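You operate a simulated robot arm through the tools that you are given. There is no shell and no other tool. Be economical: measure what you need, move in short steps, check, and stop when the job is done.

The job below is to be done with a simulated robot arm. You get a single attempt, and the scene is never put back.

JOB
Put one of the tray blocks from the rack top in the grey pan there. Put the felt pad from the rack top on the ply sheet there. Stack the small carton marked "25" from the rack top on top of the small carton that says "57". Take the measuring jar on the rack top and put it away on the long bench top. Take the new block that says "Lot 22" from the store counter top and leave it on the size 52 bay floor. Put the pads carton on the store counter top away on the rack top. Put the oil can on the store counter top away on the ledge of the air stand. Put the block brush on the flat carton on the long bench top. Take the card from the store counter top and leave it on the size 52 bay floor. Open the parts drawer, put the peg on the store counter top away inside, then shut the drawer. Any order will do. Set down upright: measuring jar, pads carton, oil can.

It is judged by the outcome, as a careful person would: the job done as asked, and still so three seconds after it is handed in. It fails if anything else is knocked over, pushed out of place, dropped, spilled or broken. Flat cloth is picked up by pressing the open fingertips on it (5 to 10 N) and closing them slowly along it; thin cloth reads only 2 to 8 mm in the jaws.

ROBOT AND FRAMES
A 7-joint arm with a two-finger parallel gripper on a trunk, on a base that drives. Base frame: it is fixed to the floor where the robot stands at the start and does not move with it; the origin is under the middle of the robot, x ahead of it, y to its left, z up; the surface under the hand at the start is at about z = 80. Lengths are in cm, angles in degrees, forces in N, time in s.
With the tool pointing down near the work surface it reaches from about 36 to 86 cm from the robot's upright axis, wherever it stands. Its first joint turns from -166.0 to 166.0 degrees. Places, roughly: block brush (12x4x7 cm) [450, 480, 90]; card [-50, -75, 75]; dr stock [-190, -130, 60]; felt pad [250, 50, 125]; flat carton [425, 550, 100]; ledge of the air stand [-270, 790, 80]; long bench top [420, 530, 90]; measuring jar [50, 0, 125]; new block [-25, -75, 75]; oil can [-225, -150, 75]; pads carton [-125, -125, 75]; pan [75, -25, 125]; parts drawer [-190, -120, 70]; peg (6x3x3 cm) [-100, -100, 80]; ply sheet [225, 50, 125]; rack top [160, 20, 120]; size 52 bay floor (18x34 cm) [-88, -104, 120]; small carton [225, 50, 125]; tray block (6x6x6 cm) [120, 0, 120]. Payload 3.43 kg.
The tool frame sits at the grasp point between the pads (the TCP): z along the fingers, y along the line on which they close. The tips reach 3.4 cm beyond it. The gripper opens to 12.8 cm. The fingers are 2.4 cm wide and 1.2 cm thick; the gripper's body (4.8 by 13 cm) begins 9.6 cm behind the TCP.
Orientation is that of the tool frame in the base frame, as a unit quaternion [x, y, z, w]. With the fingers straight down and closing along the base's y, the tool's x points along the base's -x, its y along +y and its z along -z.

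CONTROLS
- The arm moves only by the tool step_arm. Its arguments are lists of equal length, an entry for each row: "gripper": the gripper command, from -1 (fully open) to 1 (shut), values between in proportion; "dp": the shift along the base's x, y, z in m, a list of three; "rot": the turn, a rotation vector about the base's x, y, z in degrees, a list of three. In form: {"gripper": [gripper, ...], "dp": [[tx, ty, tz], ...], "rot": [[rx, ry, rz], ...]}. A call has 1 to 12 rows; each row is the pose to reach, as a shift and turn from the pose commanded when the call began. Each row takes 0.2 s and may step no farther than 5 cm and 8.6 degrees from the row before; otherwise, or with a gripper value out of range, the whole call is refused. Where a pose cannot be reached the arm comes as near as it can. A force on the tool above 40 N (or 10 N above the force at the start of the call, whichever is more), or a blocked arm, ends the call early, and 0.2 s more pass. The fingers move at their own pace (about 15.3 cm/s each) and stop on an object; they squeeze with about 25 N. The grip force told is the motor's: it shows also when the fingers shut on nothing. Time passes only in rows, and 0.2 s behind the last, so rows that repeat a pose let the fingers close. It gives the time, the measured TCP pose, the force on the tool (base axes), the opening and the grip force at its end, in the units of the frame above (readings bear some noise), with the torque about the TCP (base axes, N m) and any sound that the robot's microphone picked up.
- Cameras (640 x 400 px; columns grow to the right, rows downward): "scene" is now at [13.47, -6.41, 154.42]; the picture's right is [-0.90, -0.43, -0.00], its down [-0.35, 0.75, -0.56] and it looks along [0.24, -0.51, -0.83] (base axes); focal length 214 px, centre (320, 200). "wrist" rides on the gripper at [7.6, -1.1, -16] in the tool frame; the picture's right is [0.15, 0.99, 0.00], its down [-0.88, 0.13, -0.46] and it looks along [-0.45, 0.07, 0.89] (tool axes); focal length 234 px, centre (320, 200). There is no depth. A picture from a camera that has moved, and an enlarged one, comes with that camera's place and axes in the base frame and with its lens.
- camera(camera): a new picture of that camera. No time passes.
- steer(legs): drives the robot by 1 to 6 legs, each [ahead, turn to the left] in cm and degrees, along the robot's own axes; the way and the turn of a leg run together, so that a leg with both is an arc; at most 150 cm and 180 degrees a leg. The arm and the cameras ride along, it lands a little off, and it stops where it bumps. It gives what a move gives.
- turn_head(pan, tilt): turns the head with the scene camera to pan (to the left, within 132 degrees either way) and tilt (down, from -29 to 69), counted from straight ahead of the robot. It gives what a move gives.
- zoom(camera, box): a new picture of the part [left, top, right, bottom] of that camera's present view, enlarged. No time passes.
- finish_job(): hands the job in; it is judged then, once.

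Go step by step. Nothing tells you exact positions but the pictures and the camera data: compare them with the known pose of the tool, close in by small moves and look again before you grip or let go. The budget is 546 turns and 328 pictures, counting those below and the enlarged ones. Unless the task says otherwise, let go and move clear before handing in, and close with one line.

The tools are called after "Emit:" by a JSON object that holds its "api" and its "payload". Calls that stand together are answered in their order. step_arm: Moves the arm, as the interface text tells. Its arguments: {"type":"object","properties":{"gripper":{"type":"array"},"dp":{"type":"array"},"rot":{"type":"array"}},"required":["gripper","dp","rot"]} The other tools are called the same way: steer (legs) drives the base; turn_head (pan, tilt) turns the head that bears the scene camera; camera (camera) takes a picture; zoom (camera, box) takes an enlarged picture of a part of a camera's view; finish_job () hands the job in.

At the start:

```text
clock: 0.0
tool_pos: [-10.29, -54.75, 99.97]
orientation: [0.0, 1.0, 0.0, -0.001]
contact_force: [0.6, -0.1, 0.0]
ft_torque: [-0.01, -0.01, -0.02]
width: 12.79
grip_force: 0.1
robot x, y, heading: [0.27, 0.19, -0.1]
head pan, tilt: [-64.7, 56.0]
```

scene: 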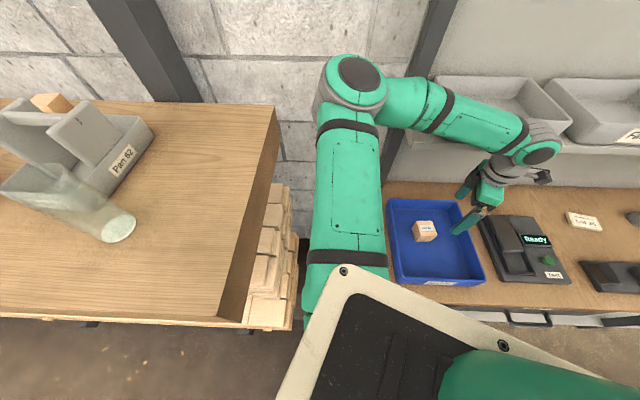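
wrist: 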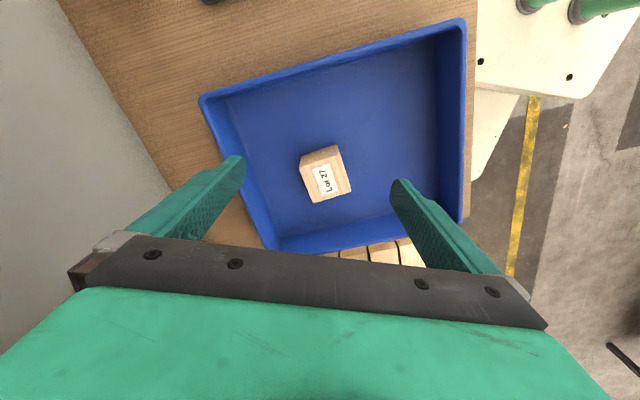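

I see the store counter to the right with a blue tray holding a block, and the rack top at left. First I look around and read the labels.

Emit:
{"api": "zoom", "payload": {"camera": "scene", "box": [380, 60, 640, 330]}}

Emit:
{"api": "zoom", "payload": {"camera": "wrist", "box": [270, 120, 390, 220]}}

Emit:
{"api": "turn_head", "payload": {"pan": -125, "tilt": 35}}

Emit:
{"api": "camera", "payload": {"camera": "scene"}}

```text
1.48 times, centred on (510, 195) of scene
camera zoom: at [13.47, -6.41, 154.42], right [-0.9, -0.43, 0.0], down [-0.35, 0.75, -0.56], along [0.24, -0.51, -0.83], focal length 318 px, centre (38, 207)
```

zoom: 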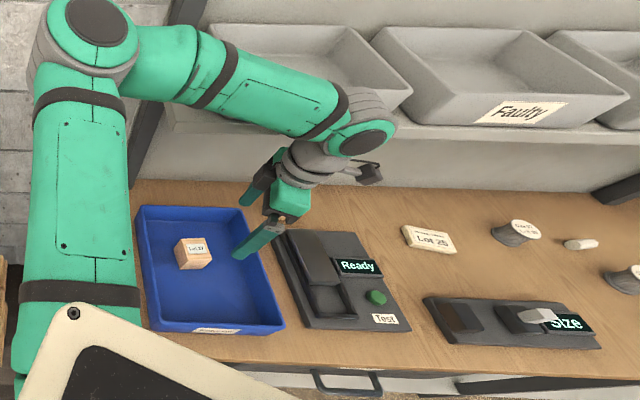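

```text
4.00 times, centred on (330, 170) of wrist
camera zoom: at [-17.99, -55.93, 115.93], right [-0.15, 0.99, 0.0], down [0.88, 0.13, 0.46], along [0.45, 0.07, -0.89], focal length 937 px, centre (280, 320)
```

zoom: 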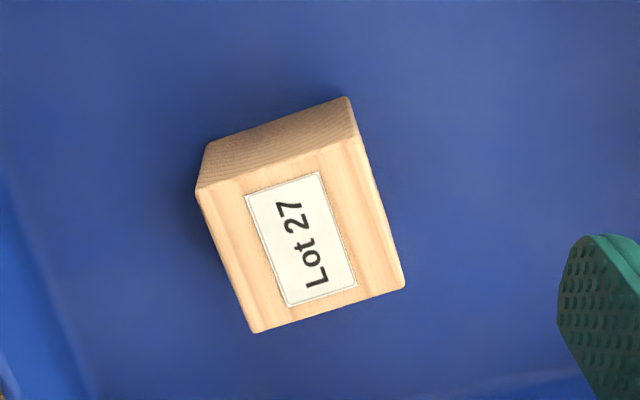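

```text
clock: 1.3
tool_pos: [-10.27, -54.67, 99.91]
orientation: [0.0, 1.0, -0.001, 0.0]
contact_force: [0.0, -0.3, 0.6]
ft_torque: [-0.02, 0.02, 0.03]
width: 12.79
grip_force: 0.1
robot x, y, heading: [0.03, 0.31, -0.0]
head pan, tilt: [-125.0, 35.0]
```

```text
323 pictures are left
camera scene: at [5.39, -7.19, 157.36], right [-0.82, 0.57, 0.0], down [0.33, 0.47, -0.82], along [-0.47, -0.67, -0.57], focal length 214 px, centre (320, 200)
```

scene: 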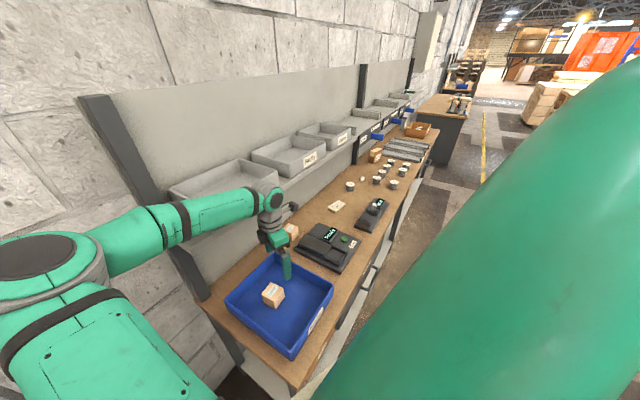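

The tray block says Lot 27, so there must be another block; one shows behind the gripper. I zoom in along the counter.

Emit:
{"api": "zoom", "payload": {"camera": "scene", "box": [220, 150, 400, 310]}}

Emit:
{"api": "zoom", "payload": {"camera": "scene", "box": [320, 80, 480, 220]}}

```text
2.50 times, centred on (310, 230) of scene
camera zoom: at [5.39, -7.19, 157.36], right [-0.82, 0.57, 0.0], down [0.33, 0.47, -0.82], along [-0.47, -0.67, -0.57], focal length 536 px, centre (345, 125)
```

zoom: 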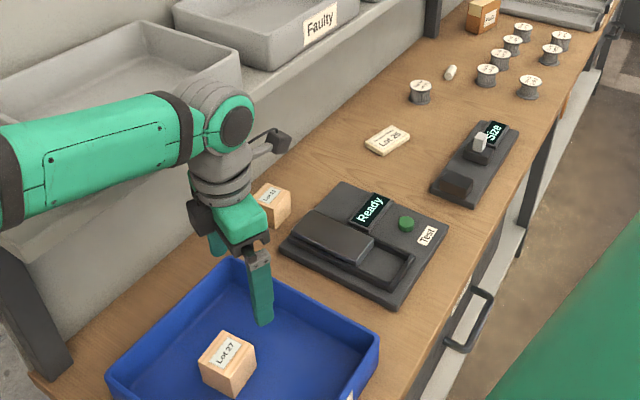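

```text
2.86 times, centred on (400, 150) of scene
camera zoom: at [5.39, -7.19, 157.36], right [-0.82, 0.57, 0.0], down [0.33, 0.47, -0.82], along [-0.47, -0.67, -0.57], focal length 613 px, centre (91, 343)
```

zoom: 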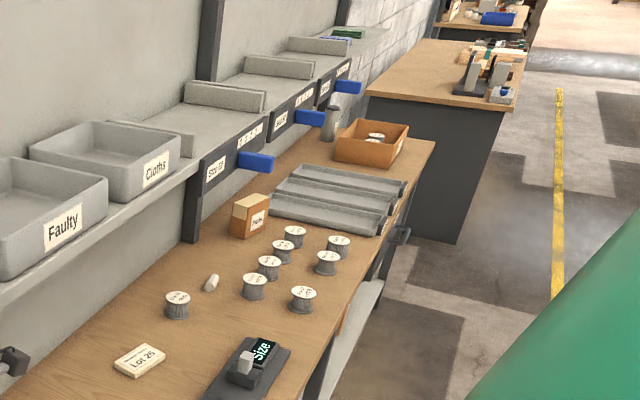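

The second block is behind the gripper; I zoom in on it and on the bays.

Emit:
{"api": "zoom", "payload": {"camera": "scene", "box": [275, 215, 315, 245]}}

Emit:
{"api": "zoom", "payload": {"camera": "scene", "box": [360, 90, 430, 145]}}

Emit:
{"api": "zoom", "payload": {"camera": "scene", "box": [325, 175, 365, 220]}}

```text
13.33 times, centred on (295, 230) of scene
camera zoom: at [5.39, -7.19, 157.36], right [-0.82, 0.57, 0.0], down [0.33, 0.47, -0.82], along [-0.47, -0.67, -0.57], focal length 2860 px, centre (653, -200)
```

zoom: 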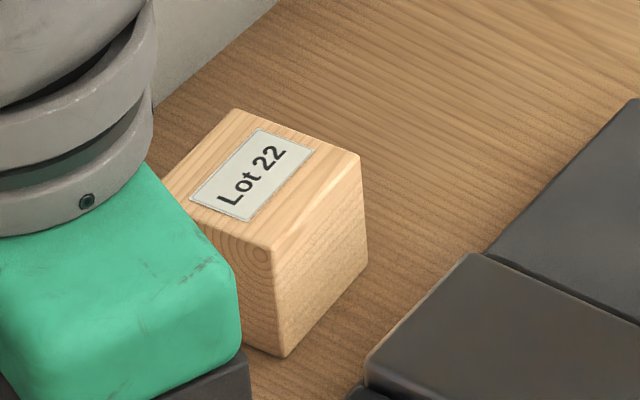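

```text
7.27 times, centred on (395, 118) of scene
camera zoom: at [5.39, -7.19, 157.36], right [-0.82, 0.57, 0.0], down [0.33, 0.47, -0.82], along [-0.47, -0.67, -0.57], focal length 1560 px, centre (-226, 800)
```

zoom: 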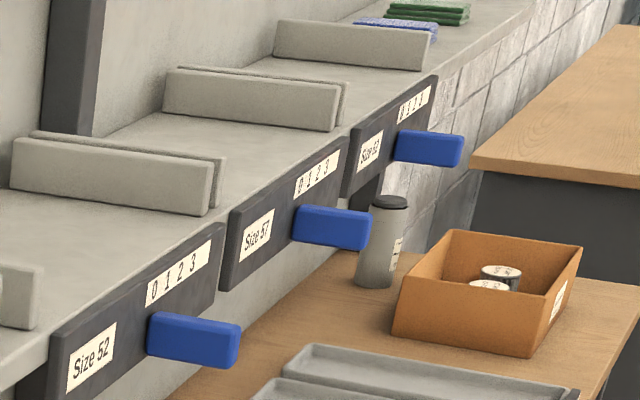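

```text
8.89 times, centred on (345, 198) of scene
camera zoom: at [5.39, -7.19, 157.36], right [-0.82, 0.57, 0.0], down [0.33, 0.47, -0.82], along [-0.47, -0.67, -0.57], focal length 1906 px, centre (98, 222)
```

zoom: 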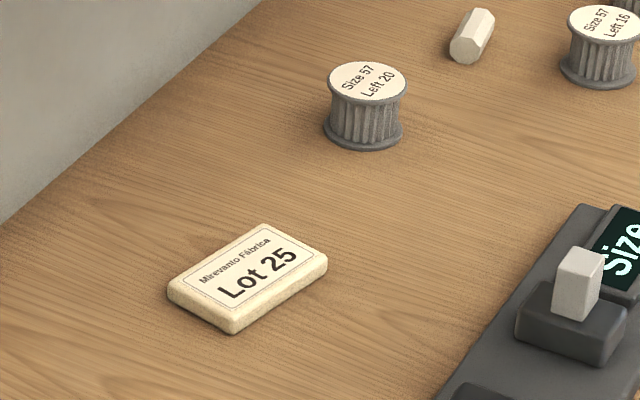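

Lot 22 block is on the counter just behind the gripper, around (-30,-80). It's at the edge of reach, so I back up 30 cm along the counter and look with the wrist camera.

Emit:
{"api": "steer", "payload": {"legs": [[-30, 0]]}}

Emit:
{"api": "camera", "payload": {"camera": "wrist"}}

Emit:
{"api": "camera", "payload": {"camera": "scene"}}

```text
clock: 3.4
tool_pos: [-40.68, -54.69, 99.93]
orientation: [0.001, 1.0, 0.001, 0.0]
contact_force: [-0.5, -0.1, -0.1]
ft_torque: [-0.01, 0.02, -0.04]
width: 12.81
grip_force: 0.2
robot x, y, heading: [-30.27, 0.08, -0.2]
head pan, tilt: [-125.0, 35.0]
```

```text
317 pictures are left
camera wrist: at [-48.35, -55.82, 115.93], right [-0.14, 0.99, 0.0], down [0.88, 0.13, 0.46], along [0.45, 0.07, -0.89], focal length 234 px, centre (320, 200)
```

wrist: 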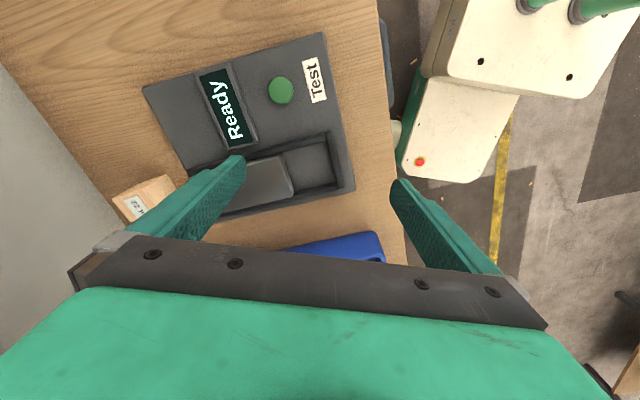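

```text
316 pictures are left
camera scene: at [-24.84, -7.14, 157.36], right [-0.82, 0.58, 0.0], down [0.33, 0.47, -0.82], along [-0.47, -0.67, -0.57], focal length 214 px, centre (320, 200)
```

scene: 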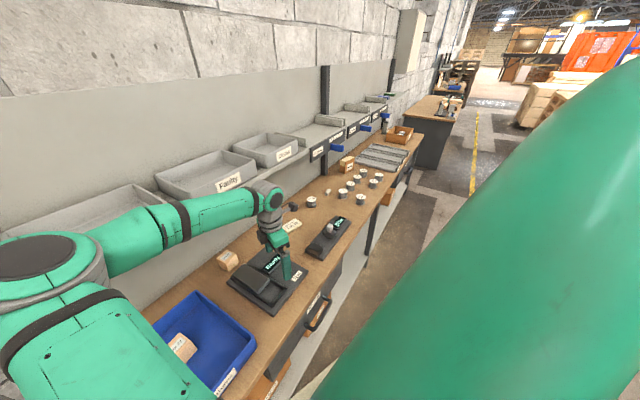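

Triangulating, the Lot 22 block sits near (-27.5,-80,84) with counter at about 80. I move the open gripper above it, staying high.

Emit:
{"api": "step_arm", "payload": {"gripper": [-1, -1, -1, -1, -1, -1, -1], "dp": [[0.02, -0.04, 0], [0.04, -0.08, 0], [0.06, -0.12, 0], [0.08, -0.16, 0], [0.1, -0.19, 0], [0.12, -0.22, 0], [0.12, -0.24, 0]], "rot": [[0, 0, 0], [0, 0, 0], [0, 0, 0], [0, 0, 0], [0, 0, 0], [0, 0, 0], [0, 0, 0]]}}

Emit:
{"api": "camera", "payload": {"camera": "wrist"}}

Emit:
{"api": "camera", "payload": {"camera": "scene"}}

```text
clock: 4.8
tool_pos: [-42.43, -65.73, 90.86]
orientation: [0.126, 0.989, 0.078, -0.005]
contact_force: [5.9, -0.1, 4.8]
ft_torque: [-0.08, 0.75, 0.09]
width: 12.8
grip_force: 0.1
robot x, y, heading: [-30.61, 0.5, -0.0]
head pan, tilt: [-125.0, 35.0]
stopped in row 7: the arm was blocked; the commanded pose is now the measured one
```

```text
315 pictures are left
camera wrist: at [-50.22, -67.39, 106.62], right [0.1, 0.98, 0.16], down [0.88, -0.16, 0.44], along [0.46, 0.09, -0.88], focal length 234 px, centre (320, 200)
```

wrist: 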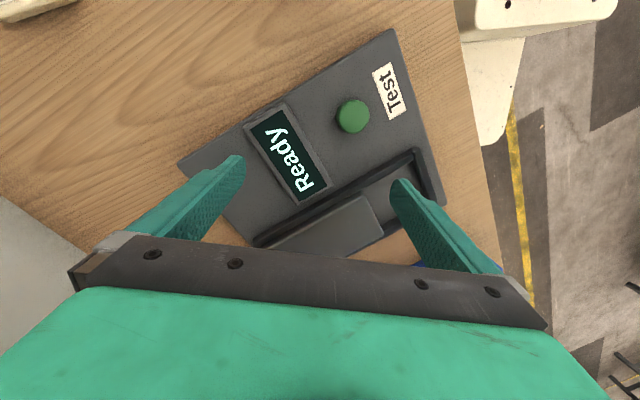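

```text
314 pictures are left
camera scene: at [-30.78, 4.25, 159.06], right [-0.82, 0.58, -0.07], down [0.36, 0.41, -0.84], along [-0.45, -0.71, -0.54], focal length 214 px, centre (320, 200)
```

scene: 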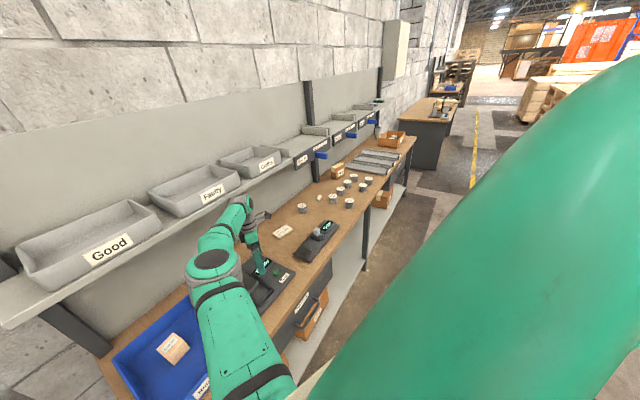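

The arm got blocked by a link and the robot leaned back; I retreat upward and toward the robot right away.

Emit:
{"api": "step_arm", "payload": {"gripper": [-1, -1, -1, -1], "dp": [[0, 0.03, 0.02], [0, 0.06, 0.04], [0, 0.09, 0.07], [0, 0.11, 0.1]], "rot": [[0, 0, 0], [0, 0, 0], [0, 0, 0], [0, 0, 0]]}}

Emit:
{"api": "camera", "payload": {"camera": "scene"}}

```text
clock: 5.1
tool_pos: [-43.03, -71.92, 86.26]
orientation: [0.159, 0.978, 0.118, -0.068]
contact_force: [-102.5, 58.0, 150.4]
ft_torque: [-2.11, 5.16, -3.56]
width: 5.16
grip_force: 0.1
robot x, y, heading: [-29.09, 0.1, 0.4]
head pan, tilt: [-125.0, 35.0]
stopped in row 1: the arm was blocked; the commanded pose is now the measured one
```

```text
313 pictures are left
camera scene: at [-25.2, -7.74, 157.57], right [-0.83, 0.56, -0.01], down [0.33, 0.48, -0.81], along [-0.46, -0.67, -0.58], focal length 214 px, centre (320, 200)
```

scene: 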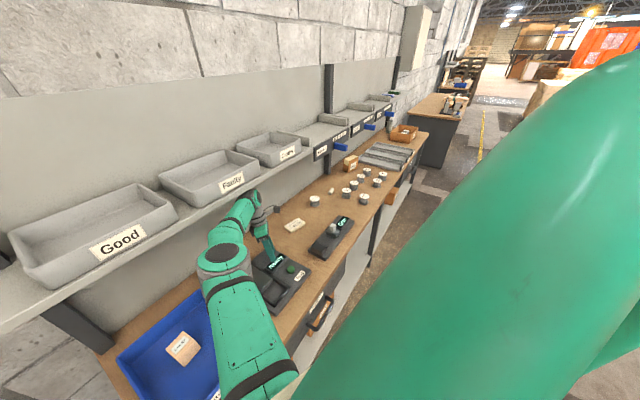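

The robot settled back and the fingers now press the test unit; I lift straight up gently.

Emit:
{"api": "step_arm", "payload": {"gripper": [-0.2, -0.2, -0.2], "dp": [[0, 0, 0.02], [0, 0, 0.04], [0, 0, 0.06]], "rot": [[0, 0, 0], [0, 0, 0], [0, 0, 0]]}}

Emit:
{"api": "camera", "payload": {"camera": "scene"}}

Emit:
{"api": "camera", "payload": {"camera": "wrist"}}

```text
clock: 6.1
tool_pos: [-39.29, -69.51, 87.82]
orientation: [0.129, 0.982, 0.133, -0.024]
contact_force: [-0.1, 0.2, -1.5]
ft_torque: [0.07, 0.02, 0.04]
width: 7.71
grip_force: 0.1
robot x, y, heading: [-30.35, 0.18, 0.2]
head pan, tilt: [-125.0, 35.0]
stopped in row 3: the arm was blocked; the commanded pose is now the measured one
```

```text
312 pictures are left
camera scene: at [-25.01, -7.32, 157.36], right [-0.82, 0.57, 0.0], down [0.33, 0.47, -0.82], along [-0.46, -0.67, -0.57], focal length 214 px, centre (320, 200)
```

scene: 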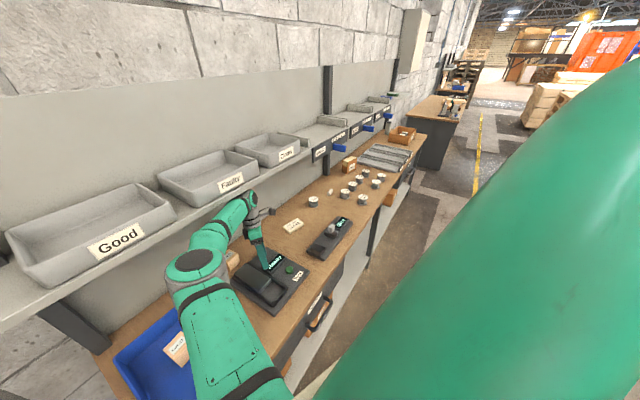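

```text
311 pictures are left
camera wrist: at [-46.76, -72.98, 103.55], right [0.12, 0.96, 0.26], down [0.89, -0.22, 0.4], along [0.44, 0.19, -0.88], focal length 234 px, centre (320, 200)
```

wrist: 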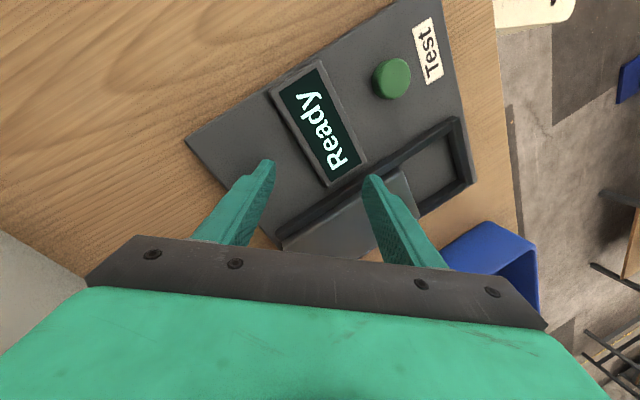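

The wrist has slid under the shelf's front edge (shelf front is around y -87, not -95), so lifting is blocked. I draw it back toward the robot while straightening the tool.

Emit:
{"api": "step_arm", "payload": {"gripper": [-0.2, -0.2, -0.2, -0.2, -0.2], "dp": [[0, 0.02, 0.0], [0, 0.05, 0.005], [0, 0.08, 0.01], [0, 0.12, 0.03], [0, 0.15, 0.06]], "rot": [[-1, 0, 0], [-4, 0, 0], [-8, 0, 0], [-12, 0, 0], [-15, 0, 0]]}}

Emit:
{"api": "camera", "payload": {"camera": "scene"}}

```text
clock: 7.3
tool_pos: [-39.23, -54.53, 94.01]
orientation: [0.129, 0.992, 0.002, -0.008]
contact_force: [0.2, -0.7, -1.1]
ft_torque: [0.01, 0.0, 0.0]
width: 7.67
grip_force: 0.0
robot x, y, heading: [-30.54, -0.11, 0.6]
head pan, tilt: [-125.0, 35.0]
```

```text
310 pictures are left
camera scene: at [-25.02, -7.25, 157.36], right [-0.82, 0.57, 0.0], down [0.33, 0.47, -0.82], along [-0.46, -0.67, -0.57], focal length 214 px, centre (320, 200)
```

scene: 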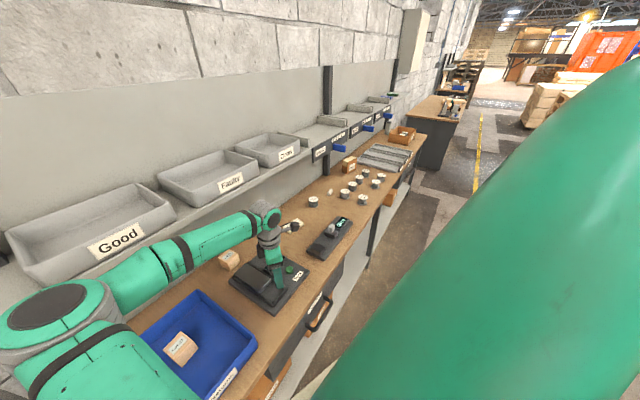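

Clear now and nothing on the counter has shifted. The block's edges run at about 27° so I yaw the gripper by -48° and then tilt it 35° so the wrist stays on the robot's side of the shelf.

Emit:
{"api": "step_arm", "payload": {"gripper": [-1, -1, -1, -1, -1, -1, -1], "dp": [[0, 0.0, 0.03], [0, 0.0, 0.06], [0, 0, 0.08], [0, 0, 0.08], [0, 0, 0.08], [0, 0, 0.08], [0, 0, 0.08]], "rot": [[0, 0, -8], [0, 0, -16], [0, 0, -24], [0, 0, -32], [0, 0, -40], [0, 0, -47], [0, 0, -47]]}}

Emit:
{"api": "step_arm", "payload": {"gripper": [-1, -1, -1, -1, -1, -1], "dp": [[0, 0, 0], [0, 0, 0], [0, 0, 0], [0, 0, 0], [0, 0, 0], [0, 0, 0]], "rot": [[-6.2, -3.2, 0], [-12.5, -6.4, 0], [-18.7, -9.5, 0], [-25, -12.7, 0], [-31, -15.9, 0], [-31, -15.9, 0]]}}

Emit:
{"api": "camera", "payload": {"camera": "wrist"}}

Emit:
{"api": "camera", "payload": {"camera": "scene"}}

```text
clock: 8.9
tool_pos: [-39.21, -54.55, 102.04]
orientation: [0.514, 0.857, 0.005, -0.007]
contact_force: [-0.2, 0.6, -0.8]
ft_torque: [0.02, -0.01, -0.02]
width: 12.81
grip_force: 0.0
robot x, y, heading: [-30.5, -0.14, 0.5]
head pan, tilt: [-125.0, 35.0]
```

```text
clock: 10.3
tool_pos: [-39.12, -54.64, 101.9]
orientation: [0.492, 0.82, -0.153, 0.248]
contact_force: [0.2, -0.7, -0.5]
ft_torque: [-0.03, 0.01, -0.01]
width: 12.78
grip_force: 0.1
robot x, y, heading: [-30.6, -0.57, 0.5]
head pan, tilt: [-125.0, 35.0]
```

```text
309 pictures are left
camera wrist: at [-47.25, -41.66, 110.98], right [0.82, 0.57, -0.09], down [0.34, -0.36, 0.87], along [0.47, -0.74, -0.49], focal length 234 px, centre (320, 200)
```

wrist: 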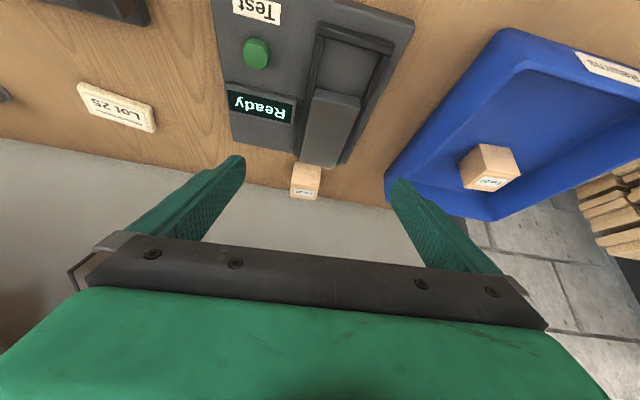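

```text
308 pictures are left
camera scene: at [-25.02, -7.23, 157.36], right [-0.82, 0.57, 0.0], down [0.33, 0.47, -0.82], along [-0.46, -0.67, -0.57], focal length 214 px, centre (320, 200)
```

scene: 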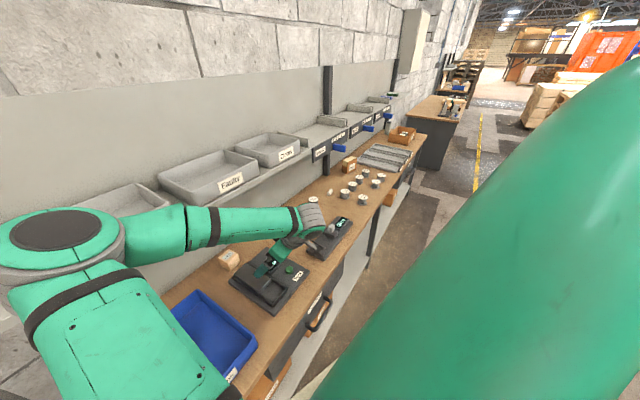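

The tilted pose works, and the block shows at about (-28,-78.5,84). I go to a standoff along the tilted approach line and check.

Emit:
{"api": "step_arm", "payload": {"gripper": [-1, -1, -1, -1, -1, -1], "dp": [[0.016, -0.034, -0.01], [0.032, -0.069, -0.02], [0.048, -0.103, -0.03], [0.064, -0.138, -0.042], [0.08, -0.172, -0.053], [0.08, -0.172, -0.053]], "rot": [[0, 0, 0], [0, 0, 0], [0, 0, 0], [0, 0, 0], [0, 0, 0], [0, 0, 0]]}}

Emit:
{"api": "camera", "payload": {"camera": "wrist"}}

Emit:
{"api": "camera", "payload": {"camera": "scene"}}

```text
clock: 11.7
tool_pos: [-31.2, -71.73, 96.55]
orientation: [0.492, 0.821, -0.152, 0.247]
contact_force: [0.2, 1.0, 0.7]
ft_torque: [0.01, 0.03, -0.01]
width: 12.79
grip_force: 0.1
robot x, y, heading: [-30.4, -0.08, 0.3]
head pan, tilt: [-125.0, 35.0]
```

```text
307 pictures are left
camera wrist: at [-39.38, -58.88, 105.63], right [0.82, 0.57, -0.09], down [0.34, -0.36, 0.87], along [0.47, -0.74, -0.49], focal length 234 px, centre (320, 200)
```

wrist: 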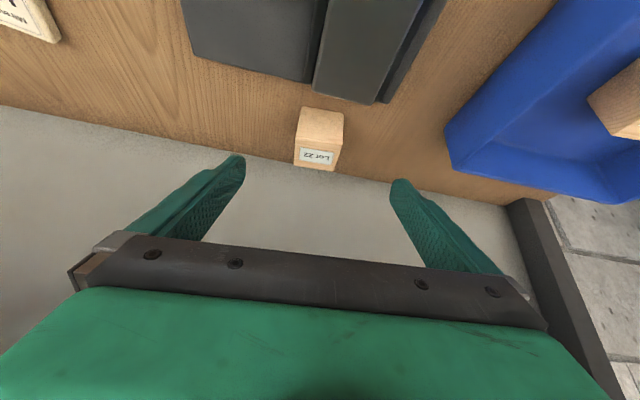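

```text
306 pictures are left
camera scene: at [-25.02, -7.23, 157.36], right [-0.82, 0.57, 0.0], down [0.33, 0.47, -0.82], along [-0.46, -0.68, -0.57], focal length 214 px, centre (320, 200)
```

scene: 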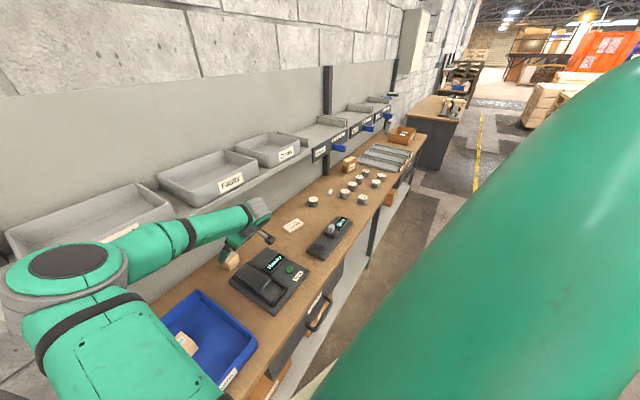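

Block centre confirmed near (-28,-78.3). I descend along the approach and close.

Emit:
{"api": "step_arm", "payload": {"gripper": [-1, -1, -1, -1, -1], "dp": [[0.008, -0.017, -0.03], [0.016, -0.033, -0.06], [0.024, -0.05, -0.09], [0.032, -0.066, -0.115], [0.032, -0.066, -0.115]], "rot": [[0, 0, 0], [0, 0, 0], [0, 0, 0], [0, 0, 0], [0, 0, 0]]}}

Emit:
{"api": "camera", "payload": {"camera": "wrist"}}

```text
clock: 12.9
tool_pos: [-27.75, -78.32, 85.1]
orientation: [0.491, 0.821, -0.151, 0.248]
contact_force: [0.3, -0.1, -0.6]
ft_torque: [0.0, 0.03, -0.01]
width: 12.81
grip_force: 0.1
robot x, y, heading: [-30.75, -0.12, 0.4]
head pan, tilt: [-125.0, 35.0]
```

```text
305 pictures are left
camera wrist: at [-35.94, -65.5, 94.21], right [0.82, 0.57, -0.09], down [0.34, -0.36, 0.87], along [0.46, -0.74, -0.49], focal length 234 px, centre (320, 200)
```

wrist: 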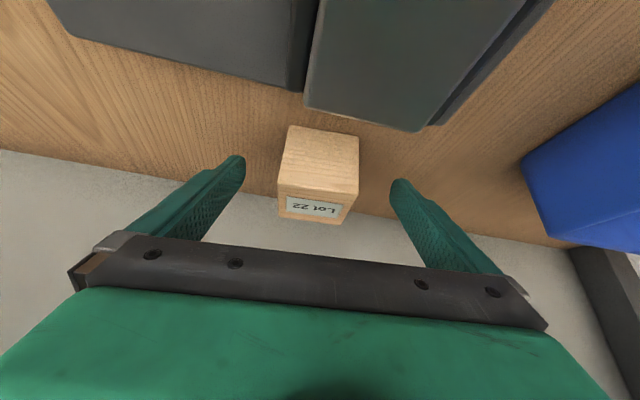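

Emit:
{"api": "step_arm", "payload": {"gripper": [0, 1, 1, 1], "dp": [[0, 0, 0], [0, 0, 0], [0, 0, 0], [0, 0, 0]], "rot": [[0, 0, 0], [0, 0, 0], [0, 0, 0], [0, 0, 0]]}}

Emit:
{"api": "step_arm", "payload": {"gripper": [1, 1, 1, 1, 1, 1], "dp": [[-0.004, 0.008, 0.03], [-0.012, 0.026, 0.055], [-0.03, 0.06, 0.09], [-0.04, 0.1, 0.13], [-0.05, 0.14, 0.17], [-0.06, 0.17, 0.21]], "rot": [[0, 0, 0], [0, 0, 0], [0, 0, 0], [0, 0, 0], [0, 0, 0], [0, 0, 0]]}}

Emit:
{"api": "camera", "payload": {"camera": "wrist"}}

Emit:
{"api": "camera", "payload": {"camera": "scene"}}

```text
clock: 13.9
tool_pos: [-27.84, -78.35, 85.25]
orientation: [0.491, 0.821, -0.153, 0.248]
contact_force: [0.5, -0.5, -0.1]
ft_torque: [0.01, -0.04, -0.01]
width: 5.75
grip_force: 25.0
robot x, y, heading: [-30.76, 0.02, 0.4]
head pan, tilt: [-125.0, 35.0]
```

```text
refused: row 3 steps farther than a row can; nothing moved
```

```text
304 pictures are left
camera wrist: at [-35.95, -65.48, 94.24], right [0.82, 0.57, -0.09], down [0.34, -0.36, 0.87], along [0.47, -0.74, -0.49], focal length 234 px, centre (320, 200)
```

wrist: 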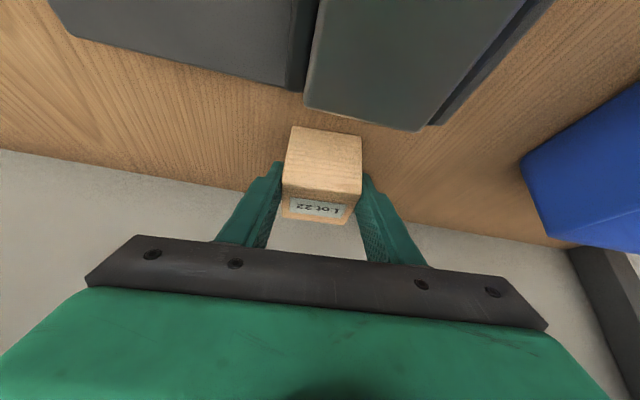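

```text
303 pictures are left
camera scene: at [-25.02, -7.23, 157.36], right [-0.82, 0.57, 0.0], down [0.33, 0.47, -0.82], along [-0.46, -0.67, -0.57], focal length 214 px, centre (320, 200)
```

scene: 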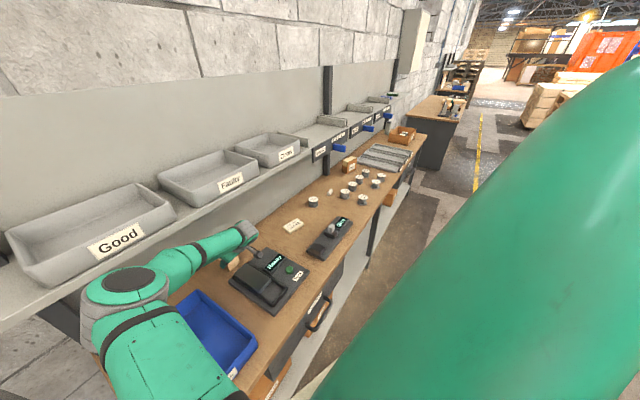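

Gripped at 5.75 cm. I lift it and draw it back toward the robot.

Emit:
{"api": "step_arm", "payload": {"gripper": [1, 1, 1, 1, 1, 1, 1, 1, 1, 1], "dp": [[0, 0.002, 0.02], [-0.005, 0.02, 0.05], [-0.01, 0.04, 0.07], [-0.015, 0.07, 0.1], [-0.02, 0.1, 0.135], [-0.025, 0.13, 0.17], [-0.03, 0.16, 0.2], [-0.035, 0.18, 0.24], [-0.04, 0.2, 0.28], [-0.04, 0.22, 0.32]], "rot": [[0, 0, 0], [0, 0, 0], [0, 0, 0], [0, 0, 0], [0, 0, 0], [0, 0, 0], [0, 0, 0], [0, 0, 0], [0, 0, 0], [0, 0, 0]]}}

Emit:
{"api": "camera", "payload": {"camera": "wrist"}}

Emit:
{"api": "camera", "payload": {"camera": "scene"}}

```text
clock: 16.1
tool_pos: [-32.23, -56.34, 116.66]
orientation: [0.494, 0.822, -0.149, 0.243]
contact_force: [-0.1, 0.5, -0.6]
ft_torque: [-0.02, 0.0, -0.02]
width: 5.75
grip_force: 25.4
robot x, y, heading: [-30.75, -0.43, 0.7]
head pan, tilt: [-125.0, 35.0]
```

```text
302 pictures are left
camera wrist: at [-40.24, -43.54, 125.86], right [0.82, 0.57, -0.09], down [0.35, -0.37, 0.86], along [0.46, -0.73, -0.5], focal length 234 px, centre (320, 200)
```

wrist: 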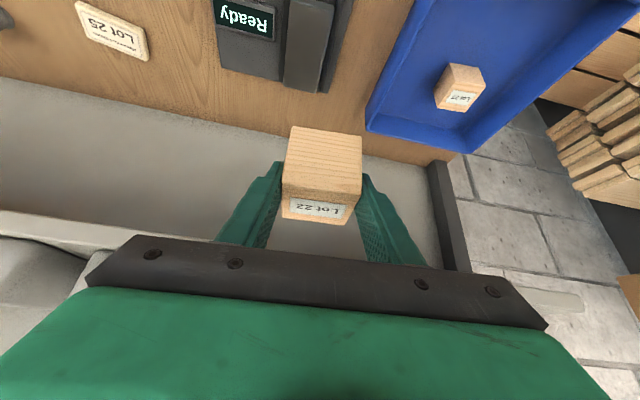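

```text
301 pictures are left
camera scene: at [-25.03, -7.23, 157.36], right [-0.82, 0.57, 0.0], down [0.33, 0.47, -0.82], along [-0.46, -0.67, -0.57], focal length 214 px, centre (320, 200)
```

scene: 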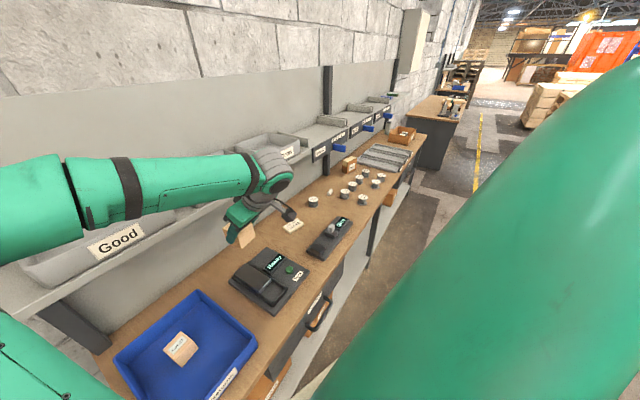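

The block is held. I raise it further, then back along the counter about 57 cm while easing ~10 cm closer, toward the size 52 bay.

Emit:
{"api": "step_arm", "payload": {"gripper": [1, 1, 1, 1, 1], "dp": [[0, 0.01, 0.045], [0, 0.02, 0.09], [0, 0.03, 0.13], [0, 0.04, 0.17], [0, 0.04, 0.2]], "rot": [[0, 0, 0], [0, 0, 0], [0, 0, 0], [0, 0, 0], [0, 0, 0]]}}

Emit:
{"api": "steer", "payload": {"legs": [[-28, 22], [-28, -22]]}}

Emit:
{"api": "turn_head", "payload": {"pan": -100, "tilt": 25}}

Emit:
{"api": "camera", "payload": {"camera": "scene"}}

Emit:
{"api": "camera", "payload": {"camera": "wrist"}}

```text
clock: 17.3
tool_pos: [-31.76, -52.7, 135.63]
orientation: [0.496, 0.825, -0.144, 0.229]
contact_force: [0.3, -0.8, -0.8]
ft_torque: [0.04, 0.0, 0.03]
width: 5.75
grip_force: 25.3
robot x, y, heading: [-30.61, 0.15, 0.4]
head pan, tilt: [-125.0, 35.0]
```

```text
clock: 20.8
tool_pos: [-85.69, -63.72, 135.9]
orientation: [0.491, 0.827, -0.148, 0.229]
contact_force: [-0.6, 0.6, -1.7]
ft_torque: [-0.04, -0.04, -0.01]
width: 5.74
grip_force: 24.9
robot x, y, heading: [-85.16, -10.98, 0.3]
head pan, tilt: [-125.0, 35.0]
```

```text
clock: 21.7
tool_pos: [-85.56, -63.87, 135.42]
orientation: [0.492, 0.829, -0.146, 0.224]
contact_force: [-0.5, 0.5, -0.5]
ft_torque: [0.01, 0.01, -0.04]
width: 5.72
grip_force: 24.8
robot x, y, heading: [-85.06, -10.91, 0.3]
head pan, tilt: [-100.0, 25.0]
```

```text
300 pictures are left
camera scene: at [-75.9, -20.15, 158.93], right [-0.99, 0.17, 0.0], down [0.07, 0.42, -0.91], along [-0.15, -0.89, -0.42], focal length 214 px, centre (320, 200)
```

scene: 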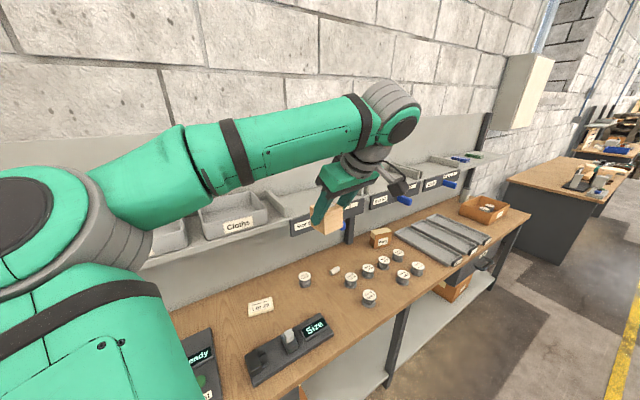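

```text
299 pictures are left
camera wrist: at [-93.44, -51.34, 145.24], right [0.81, 0.58, -0.1], down [0.38, -0.39, 0.84], along [0.45, -0.72, -0.53], focal length 234 px, centre (320, 200)
```

wrist: 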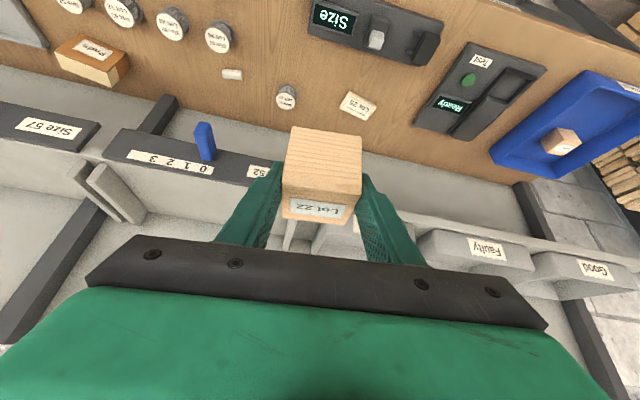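

The size 52 plate and tab show in the wrist view, partly hidden. I move the hand up and further over the bay to look down into it.

Emit:
{"api": "step_arm", "payload": {"gripper": [1, 1, 1, 1], "dp": [[0, -0.03, 0.035], [0.0, -0.06, 0.06], [0.0, -0.1, 0.09], [0.0, -0.14, 0.1]], "rot": [[0, 0, 0], [0, 0, 0], [0, 0, 0], [0, 0, 0]]}}

Emit:
{"api": "camera", "payload": {"camera": "wrist"}}

Emit:
{"api": "camera", "payload": {"camera": "scene"}}

```text
clock: 22.7
tool_pos: [-84.8, -78.43, 143.93]
orientation: [0.491, 0.834, -0.14, 0.212]
contact_force: [-0.2, -0.7, -0.3]
ft_torque: [-0.06, 0.03, 0.02]
width: 5.75
grip_force: 25.3
robot x, y, heading: [-84.86, -10.72, 0.6]
head pan, tilt: [-100.0, 25.0]
```

```text
298 pictures are left
camera wrist: at [-92.53, -66.18, 154.22], right [0.81, 0.59, -0.1], down [0.39, -0.41, 0.83], along [0.44, -0.7, -0.56], focal length 234 px, centre (320, 200)
```

wrist: 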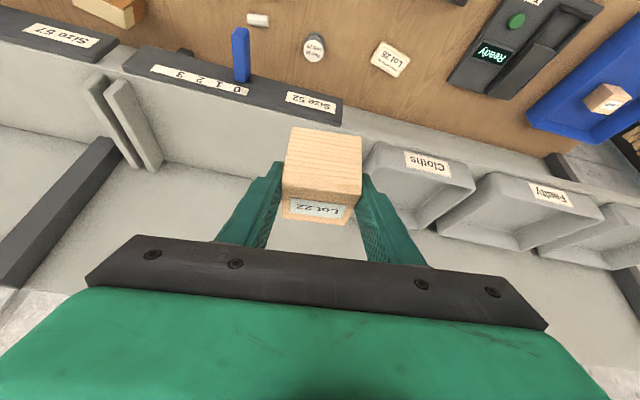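

```text
297 pictures are left
camera scene: at [-75.88, -20.1, 158.94], right [-0.99, 0.16, 0.0], down [0.07, 0.42, -0.91], along [-0.15, -0.89, -0.42], focal length 214 px, centre (320, 200)
```

scene: 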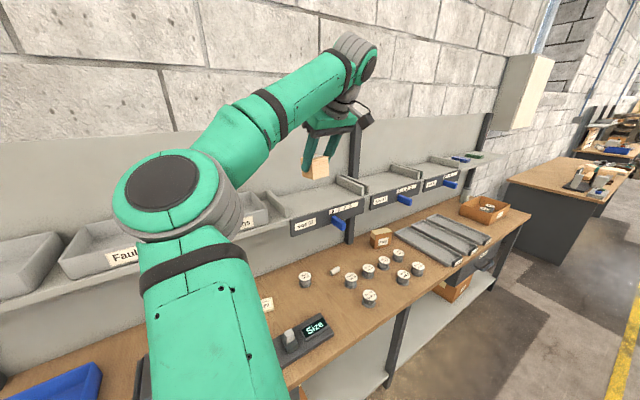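

The counter and shelf actually run at about 27° to my axes; the size 52 bay is 34 cm along the shelf. I retract the hand, then reposition the robot parallel to the counter and closer.

Emit:
{"api": "step_arm", "payload": {"gripper": [1, 1, 1, 1, 1], "dp": [[0, 0.045, 0.0], [0.0, 0.09, 0.0], [0.0, 0.135, 0], [0.0, 0.18, 0], [0, 0.22, 0]], "rot": [[0, 0, 0], [0, 0, 0], [0, 0, 0], [0, 0, 0], [0, 0, 0]]}}

Emit:
{"api": "steer", "payload": {"legs": [[0, 40], [-46, 0], [0, -13.5]]}}

Emit:
{"api": "camera", "payload": {"camera": "scene"}}

Emit:
{"api": "camera", "payload": {"camera": "wrist"}}

```text
clock: 23.9
tool_pos: [-84.71, -56.96, 142.56]
orientation: [0.495, 0.831, -0.141, 0.21]
contact_force: [0.6, 0.4, -1.2]
ft_torque: [0.02, -0.01, 0.04]
width: 5.76
grip_force: 25.1
out of reach, approached as far as the arm can: row 4, 5
robot x, y, heading: [-84.82, -11.01, 0.6]
head pan, tilt: [-100.0, 25.0]
```

```text
clock: 28.9
tool_pos: [-86.63, -72.35, 142.18]
orientation: [0.187, 0.951, -0.067, 0.238]
contact_force: [0.2, -0.5, -0.6]
ft_torque: [-0.01, -0.05, -0.03]
width: 5.76
grip_force: 24.7
robot x, y, heading: [-116.35, -36.04, 39.2]
head pan, tilt: [-100.0, 25.0]
stopped in leg 2: the robot was blocked; the commanded pose is now the measured one
```

```text
296 pictures are left
camera scene: at [-103.76, -37.89, 158.94], right [-0.87, -0.49, 0.0], down [-0.21, 0.37, -0.91], along [0.44, -0.79, -0.42], focal length 214 px, centre (320, 200)
```

scene: 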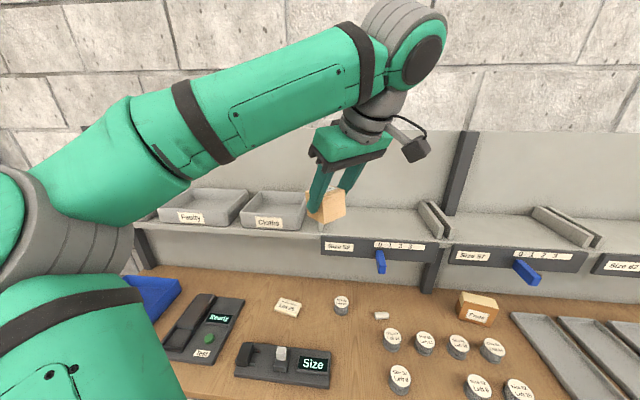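

```text
295 pictures are left
camera wrist: at [-100.15, -67.5, 152.64], right [0.27, 0.96, -0.11], down [0.57, -0.07, 0.82], along [0.78, -0.28, -0.57], focal length 234 px, centre (320, 200)
```

wrist: 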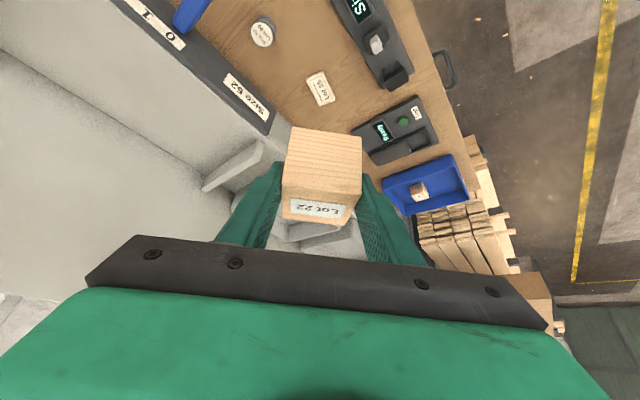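

The base bumped slightly at the rear corner. I ease ahead 2 cm and turn right 12° to be parallel with the counter.

Emit:
{"api": "steer", "payload": {"legs": [[2, 0], [0, -12.2]]}}

Emit:
{"api": "camera", "payload": {"camera": "scene"}}

Emit:
{"api": "camera", "payload": {"camera": "wrist"}}

```text
clock: 30.6
tool_pos: [-93.47, -76.54, 142.28]
orientation: [0.29, 0.924, -0.091, 0.231]
contact_force: [0.1, -1.0, -0.8]
ft_torque: [0.03, -0.01, -0.01]
width: 5.78
grip_force: 24.7
robot x, y, heading: [-114.74, -35.12, 26.8]
head pan, tilt: [-100.0, 25.0]
```

```text
294 pictures are left
camera scene: at [-102.8, -39.33, 158.94], right [-0.96, -0.29, 0.0], down [-0.12, 0.4, -0.91], along [0.26, -0.87, -0.42], focal length 214 px, centre (320, 200)
```

scene: 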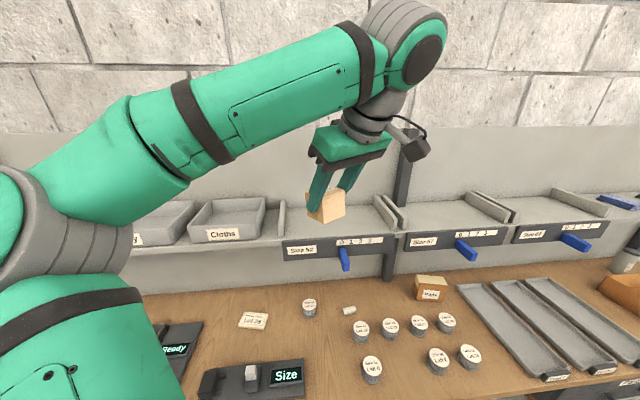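

```text
293 pictures are left
camera wrist: at [-105.66, -69.01, 152.64], right [0.46, 0.88, -0.1], down [0.54, -0.19, 0.82], along [0.7, -0.44, -0.57], focal length 234 px, centre (320, 200)
```

wrist: 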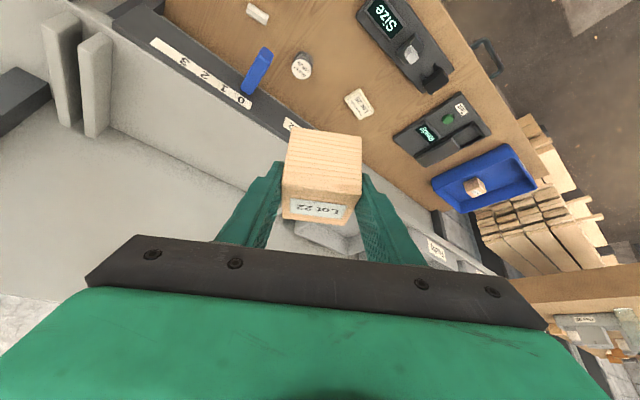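

Aligned. I yaw the tool -28° to square the block with the bay, then correct tilt while moving above the bay.

Emit:
{"api": "step_arm", "payload": {"gripper": [1, 1, 1, 1, 1], "dp": [[0.01, 0, 0.0], [0.02, 0, 0.0], [0.03, 0, 0], [0.04, 0, 0], [0.04, 0, 0]], "rot": [[0, 0, -7], [0, 0, -14], [0, 0, -21], [0, 0, -27.7], [0, 0, -27.7]]}}

Emit:
{"api": "step_arm", "payload": {"gripper": [1, 1, 1, 1, 1, 1, 1], "dp": [[0.008, -0.04, 0.0], [0.016, -0.08, 0.0], [0.024, -0.12, 0], [0.032, -0.16, -0.02], [0.04, -0.2, -0.04], [0.05, -0.234, -0.07], [0.05, -0.234, -0.07]], "rot": [[-1.2, -0.6, 0], [-2.4, -1.2, 0], [-3.6, -1.8, 0], [-4.6, -2.4, 0], [-4.6, -2.4, 0], [-4.6, -2.4, 0], [-4.6, -2.4, 0]]}}

Emit:
{"api": "camera", "payload": {"camera": "scene"}}

Emit:
{"api": "camera", "payload": {"camera": "wrist"}}

```text
clock: 31.8
tool_pos: [-89.48, -76.62, 142.27]
orientation: [0.504, 0.827, -0.145, 0.202]
contact_force: [-0.4, -0.5, -0.2]
ft_torque: [0.02, 0.01, -0.02]
width: 5.76
grip_force: 25.2
robot x, y, heading: [-114.89, -35.36, 26.5]
head pan, tilt: [-100.0, 25.0]
```

```text
clock: 33.4
tool_pos: [-84.37, -99.95, 134.84]
orientation: [0.497, 0.818, -0.166, 0.238]
contact_force: [0.5, 0.2, -0.7]
ft_torque: [0.02, 0.04, 0.04]
width: 5.78
grip_force: 25.1
robot x, y, heading: [-114.67, -35.01, 26.7]
head pan, tilt: [-100.0, 25.0]
```

```text
292 pictures are left
camera scene: at [-102.8, -39.32, 158.94], right [-0.96, -0.29, 0.0], down [-0.12, 0.4, -0.91], along [0.26, -0.87, -0.42], focal length 214 px, centre (320, 200)
```

scene: 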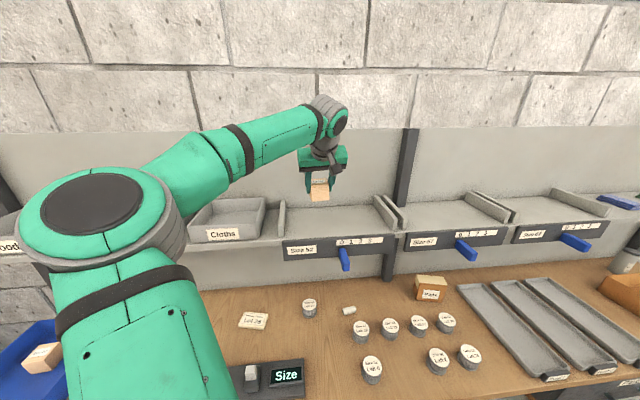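

```text
291 pictures are left
camera wrist: at [-92.0, -86.79, 143.86], right [0.82, 0.55, -0.12], down [0.36, -0.36, 0.86], along [0.44, -0.75, -0.49], focal length 234 px, centre (320, 200)
```

wrist: 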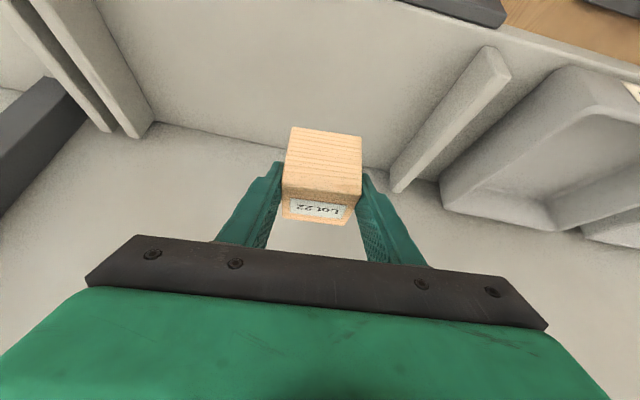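

The bay is empty and clear, with the block well between the dividers. I lower in steps, watching force.

Emit:
{"api": "step_arm", "payload": {"gripper": [1, 1, 1, 1, 1, 1, 1, 1], "dp": [[0, 0, -0.03], [0, 0, -0.06], [0, 0, -0.075], [0, 0, -0.083], [0, 0, -0.088], [0, 0, -0.093], [0, 0, -0.097], [0, 0, -0.1]], "rot": [[0, 0, 0], [0, 0, 0], [0, 0, 0], [0, 0, 0], [0, 0, 0], [0, 0, 0], [0, 0, 0], [0, 0, 0]]}}

Emit:
{"api": "camera", "payload": {"camera": "scene"}}

```text
clock: 35.2
tool_pos: [-84.47, -100.11, 125.22]
orientation: [0.496, 0.817, -0.167, 0.241]
contact_force: [-0.4, 0.9, 1.0]
ft_torque: [0.03, -0.07, -0.04]
width: 5.77
grip_force: 25.0
robot x, y, heading: [-114.46, -35.22, 26.6]
head pan, tilt: [-100.0, 25.0]
```

```text
290 pictures are left
camera scene: at [-102.8, -39.32, 158.94], right [-0.96, -0.29, 0.0], down [-0.12, 0.4, -0.91], along [0.26, -0.87, -0.42], focal length 214 px, centre (320, 200)
```

scene: 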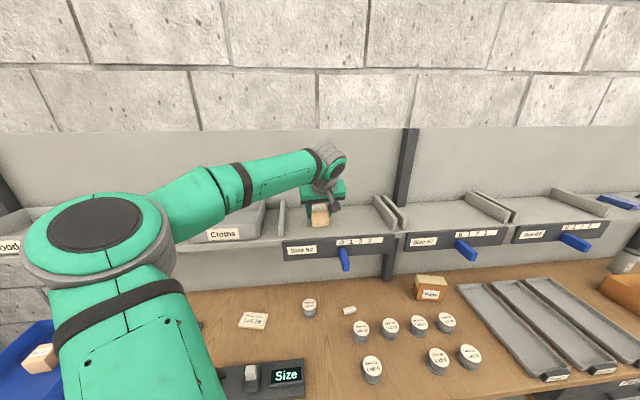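

Emit:
{"api": "step_arm", "payload": {"gripper": [1, 1, 1, 1], "dp": [[0, 0, -0.003], [0, 0, -0.006], [0, 0, -0.009], [0, 0, -0.012]], "rot": [[0, 0, 0], [0, 0, 0], [0, 0, 0], [0, 0, 0]]}}

Emit:
{"api": "zoom", "payload": {"camera": "scene", "box": [270, 160, 410, 280]}}

```text
clock: 36.2
tool_pos: [-84.63, -99.95, 124.0]
orientation: [0.498, 0.816, -0.168, 0.24]
contact_force: [-5.0, -2.9, 20.7]
ft_torque: [0.08, -0.33, -0.05]
width: 5.78
grip_force: 25.0
robot x, y, heading: [-114.96, -35.38, 26.7]
head pan, tilt: [-100.0, 25.0]
```

```text
3.33 times, centred on (340, 220) of scene
camera zoom: at [-102.85, -39.29, 158.94], right [-0.96, -0.29, 0.0], down [-0.12, 0.4, -0.91], along [0.26, -0.87, -0.42], focal length 715 px, centre (253, 133)
```

zoom: 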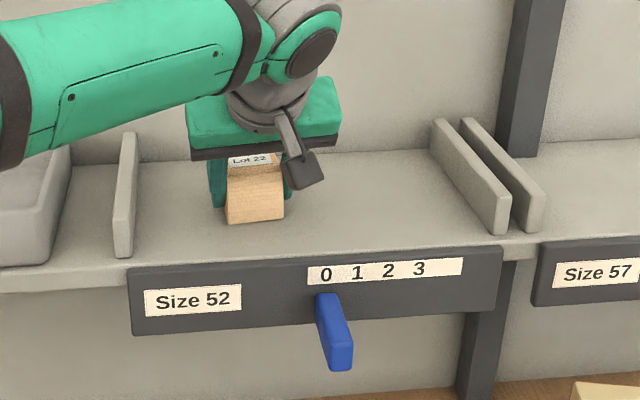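

Contact made. I open and back out along the approach line.

Emit:
{"api": "step_arm", "payload": {"gripper": [0.3, 0.1, -0.2, -0.5, -0.5, -0.5, -0.5, -0.5], "dp": [[0, 0, 0.004], [0, 0, 0.004], [0, 0, 0.004], [0, 0, 0.004], [-0.008, 0.015, 0.03], [-0.018, 0.035, 0.065], [-0.028, 0.055, 0.1], [-0.038, 0.075, 0.135]], "rot": [[0, 0, 0], [0, 0, 0], [0, 0, 0], [0, 0, 0], [0, 0, 0], [0, 0, 0], [0, 0, 0], [0, 0, 0]]}}

Emit:
{"api": "camera", "payload": {"camera": "wrist"}}

Emit:
{"api": "zoom", "payload": {"camera": "scene", "box": [220, 170, 460, 320]}}

```text
clock: 38.0
tool_pos: [-88.03, -92.71, 135.7]
orientation: [0.498, 0.822, -0.169, 0.22]
contact_force: [0.1, -0.3, 0.7]
ft_torque: [0.03, -0.01, -0.02]
width: 9.6
grip_force: 0.1
robot x, y, heading: [-115.0, -35.02, 26.8]
head pan, tilt: [-100.0, 25.0]
```

```text
288 pictures are left
camera wrist: at [-95.23, -79.71, 145.29], right [0.82, 0.55, -0.13], down [0.39, -0.37, 0.84], along [0.42, -0.75, -0.52], focal length 234 px, centre (320, 200)
```

wrist: 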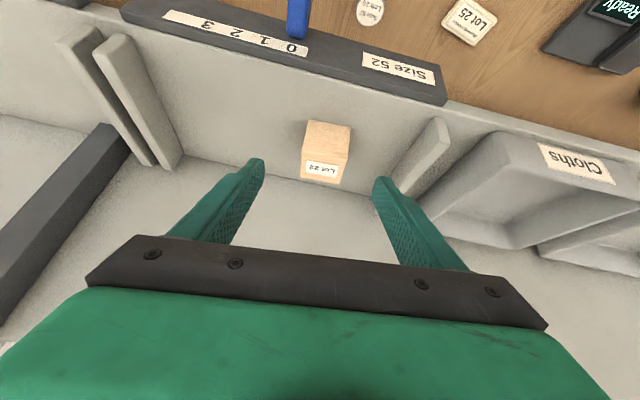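

```text
2.67 times, centred on (340, 245) of scene
camera zoom: at [-102.8, -39.34, 158.94], right [-0.96, -0.29, 0.0], down [-0.12, 0.41, -0.91], along [0.26, -0.87, -0.42], focal length 572 px, centre (267, 80)
```

zoom: 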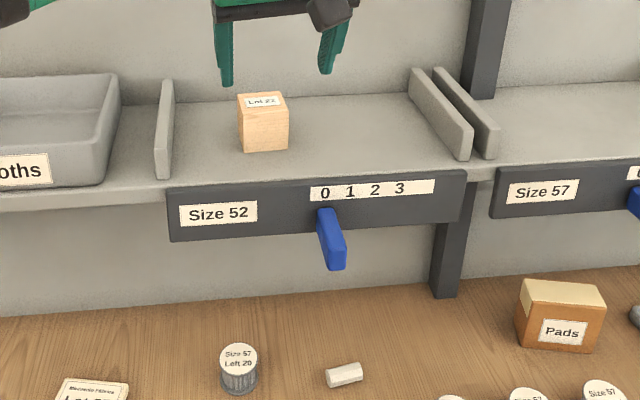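

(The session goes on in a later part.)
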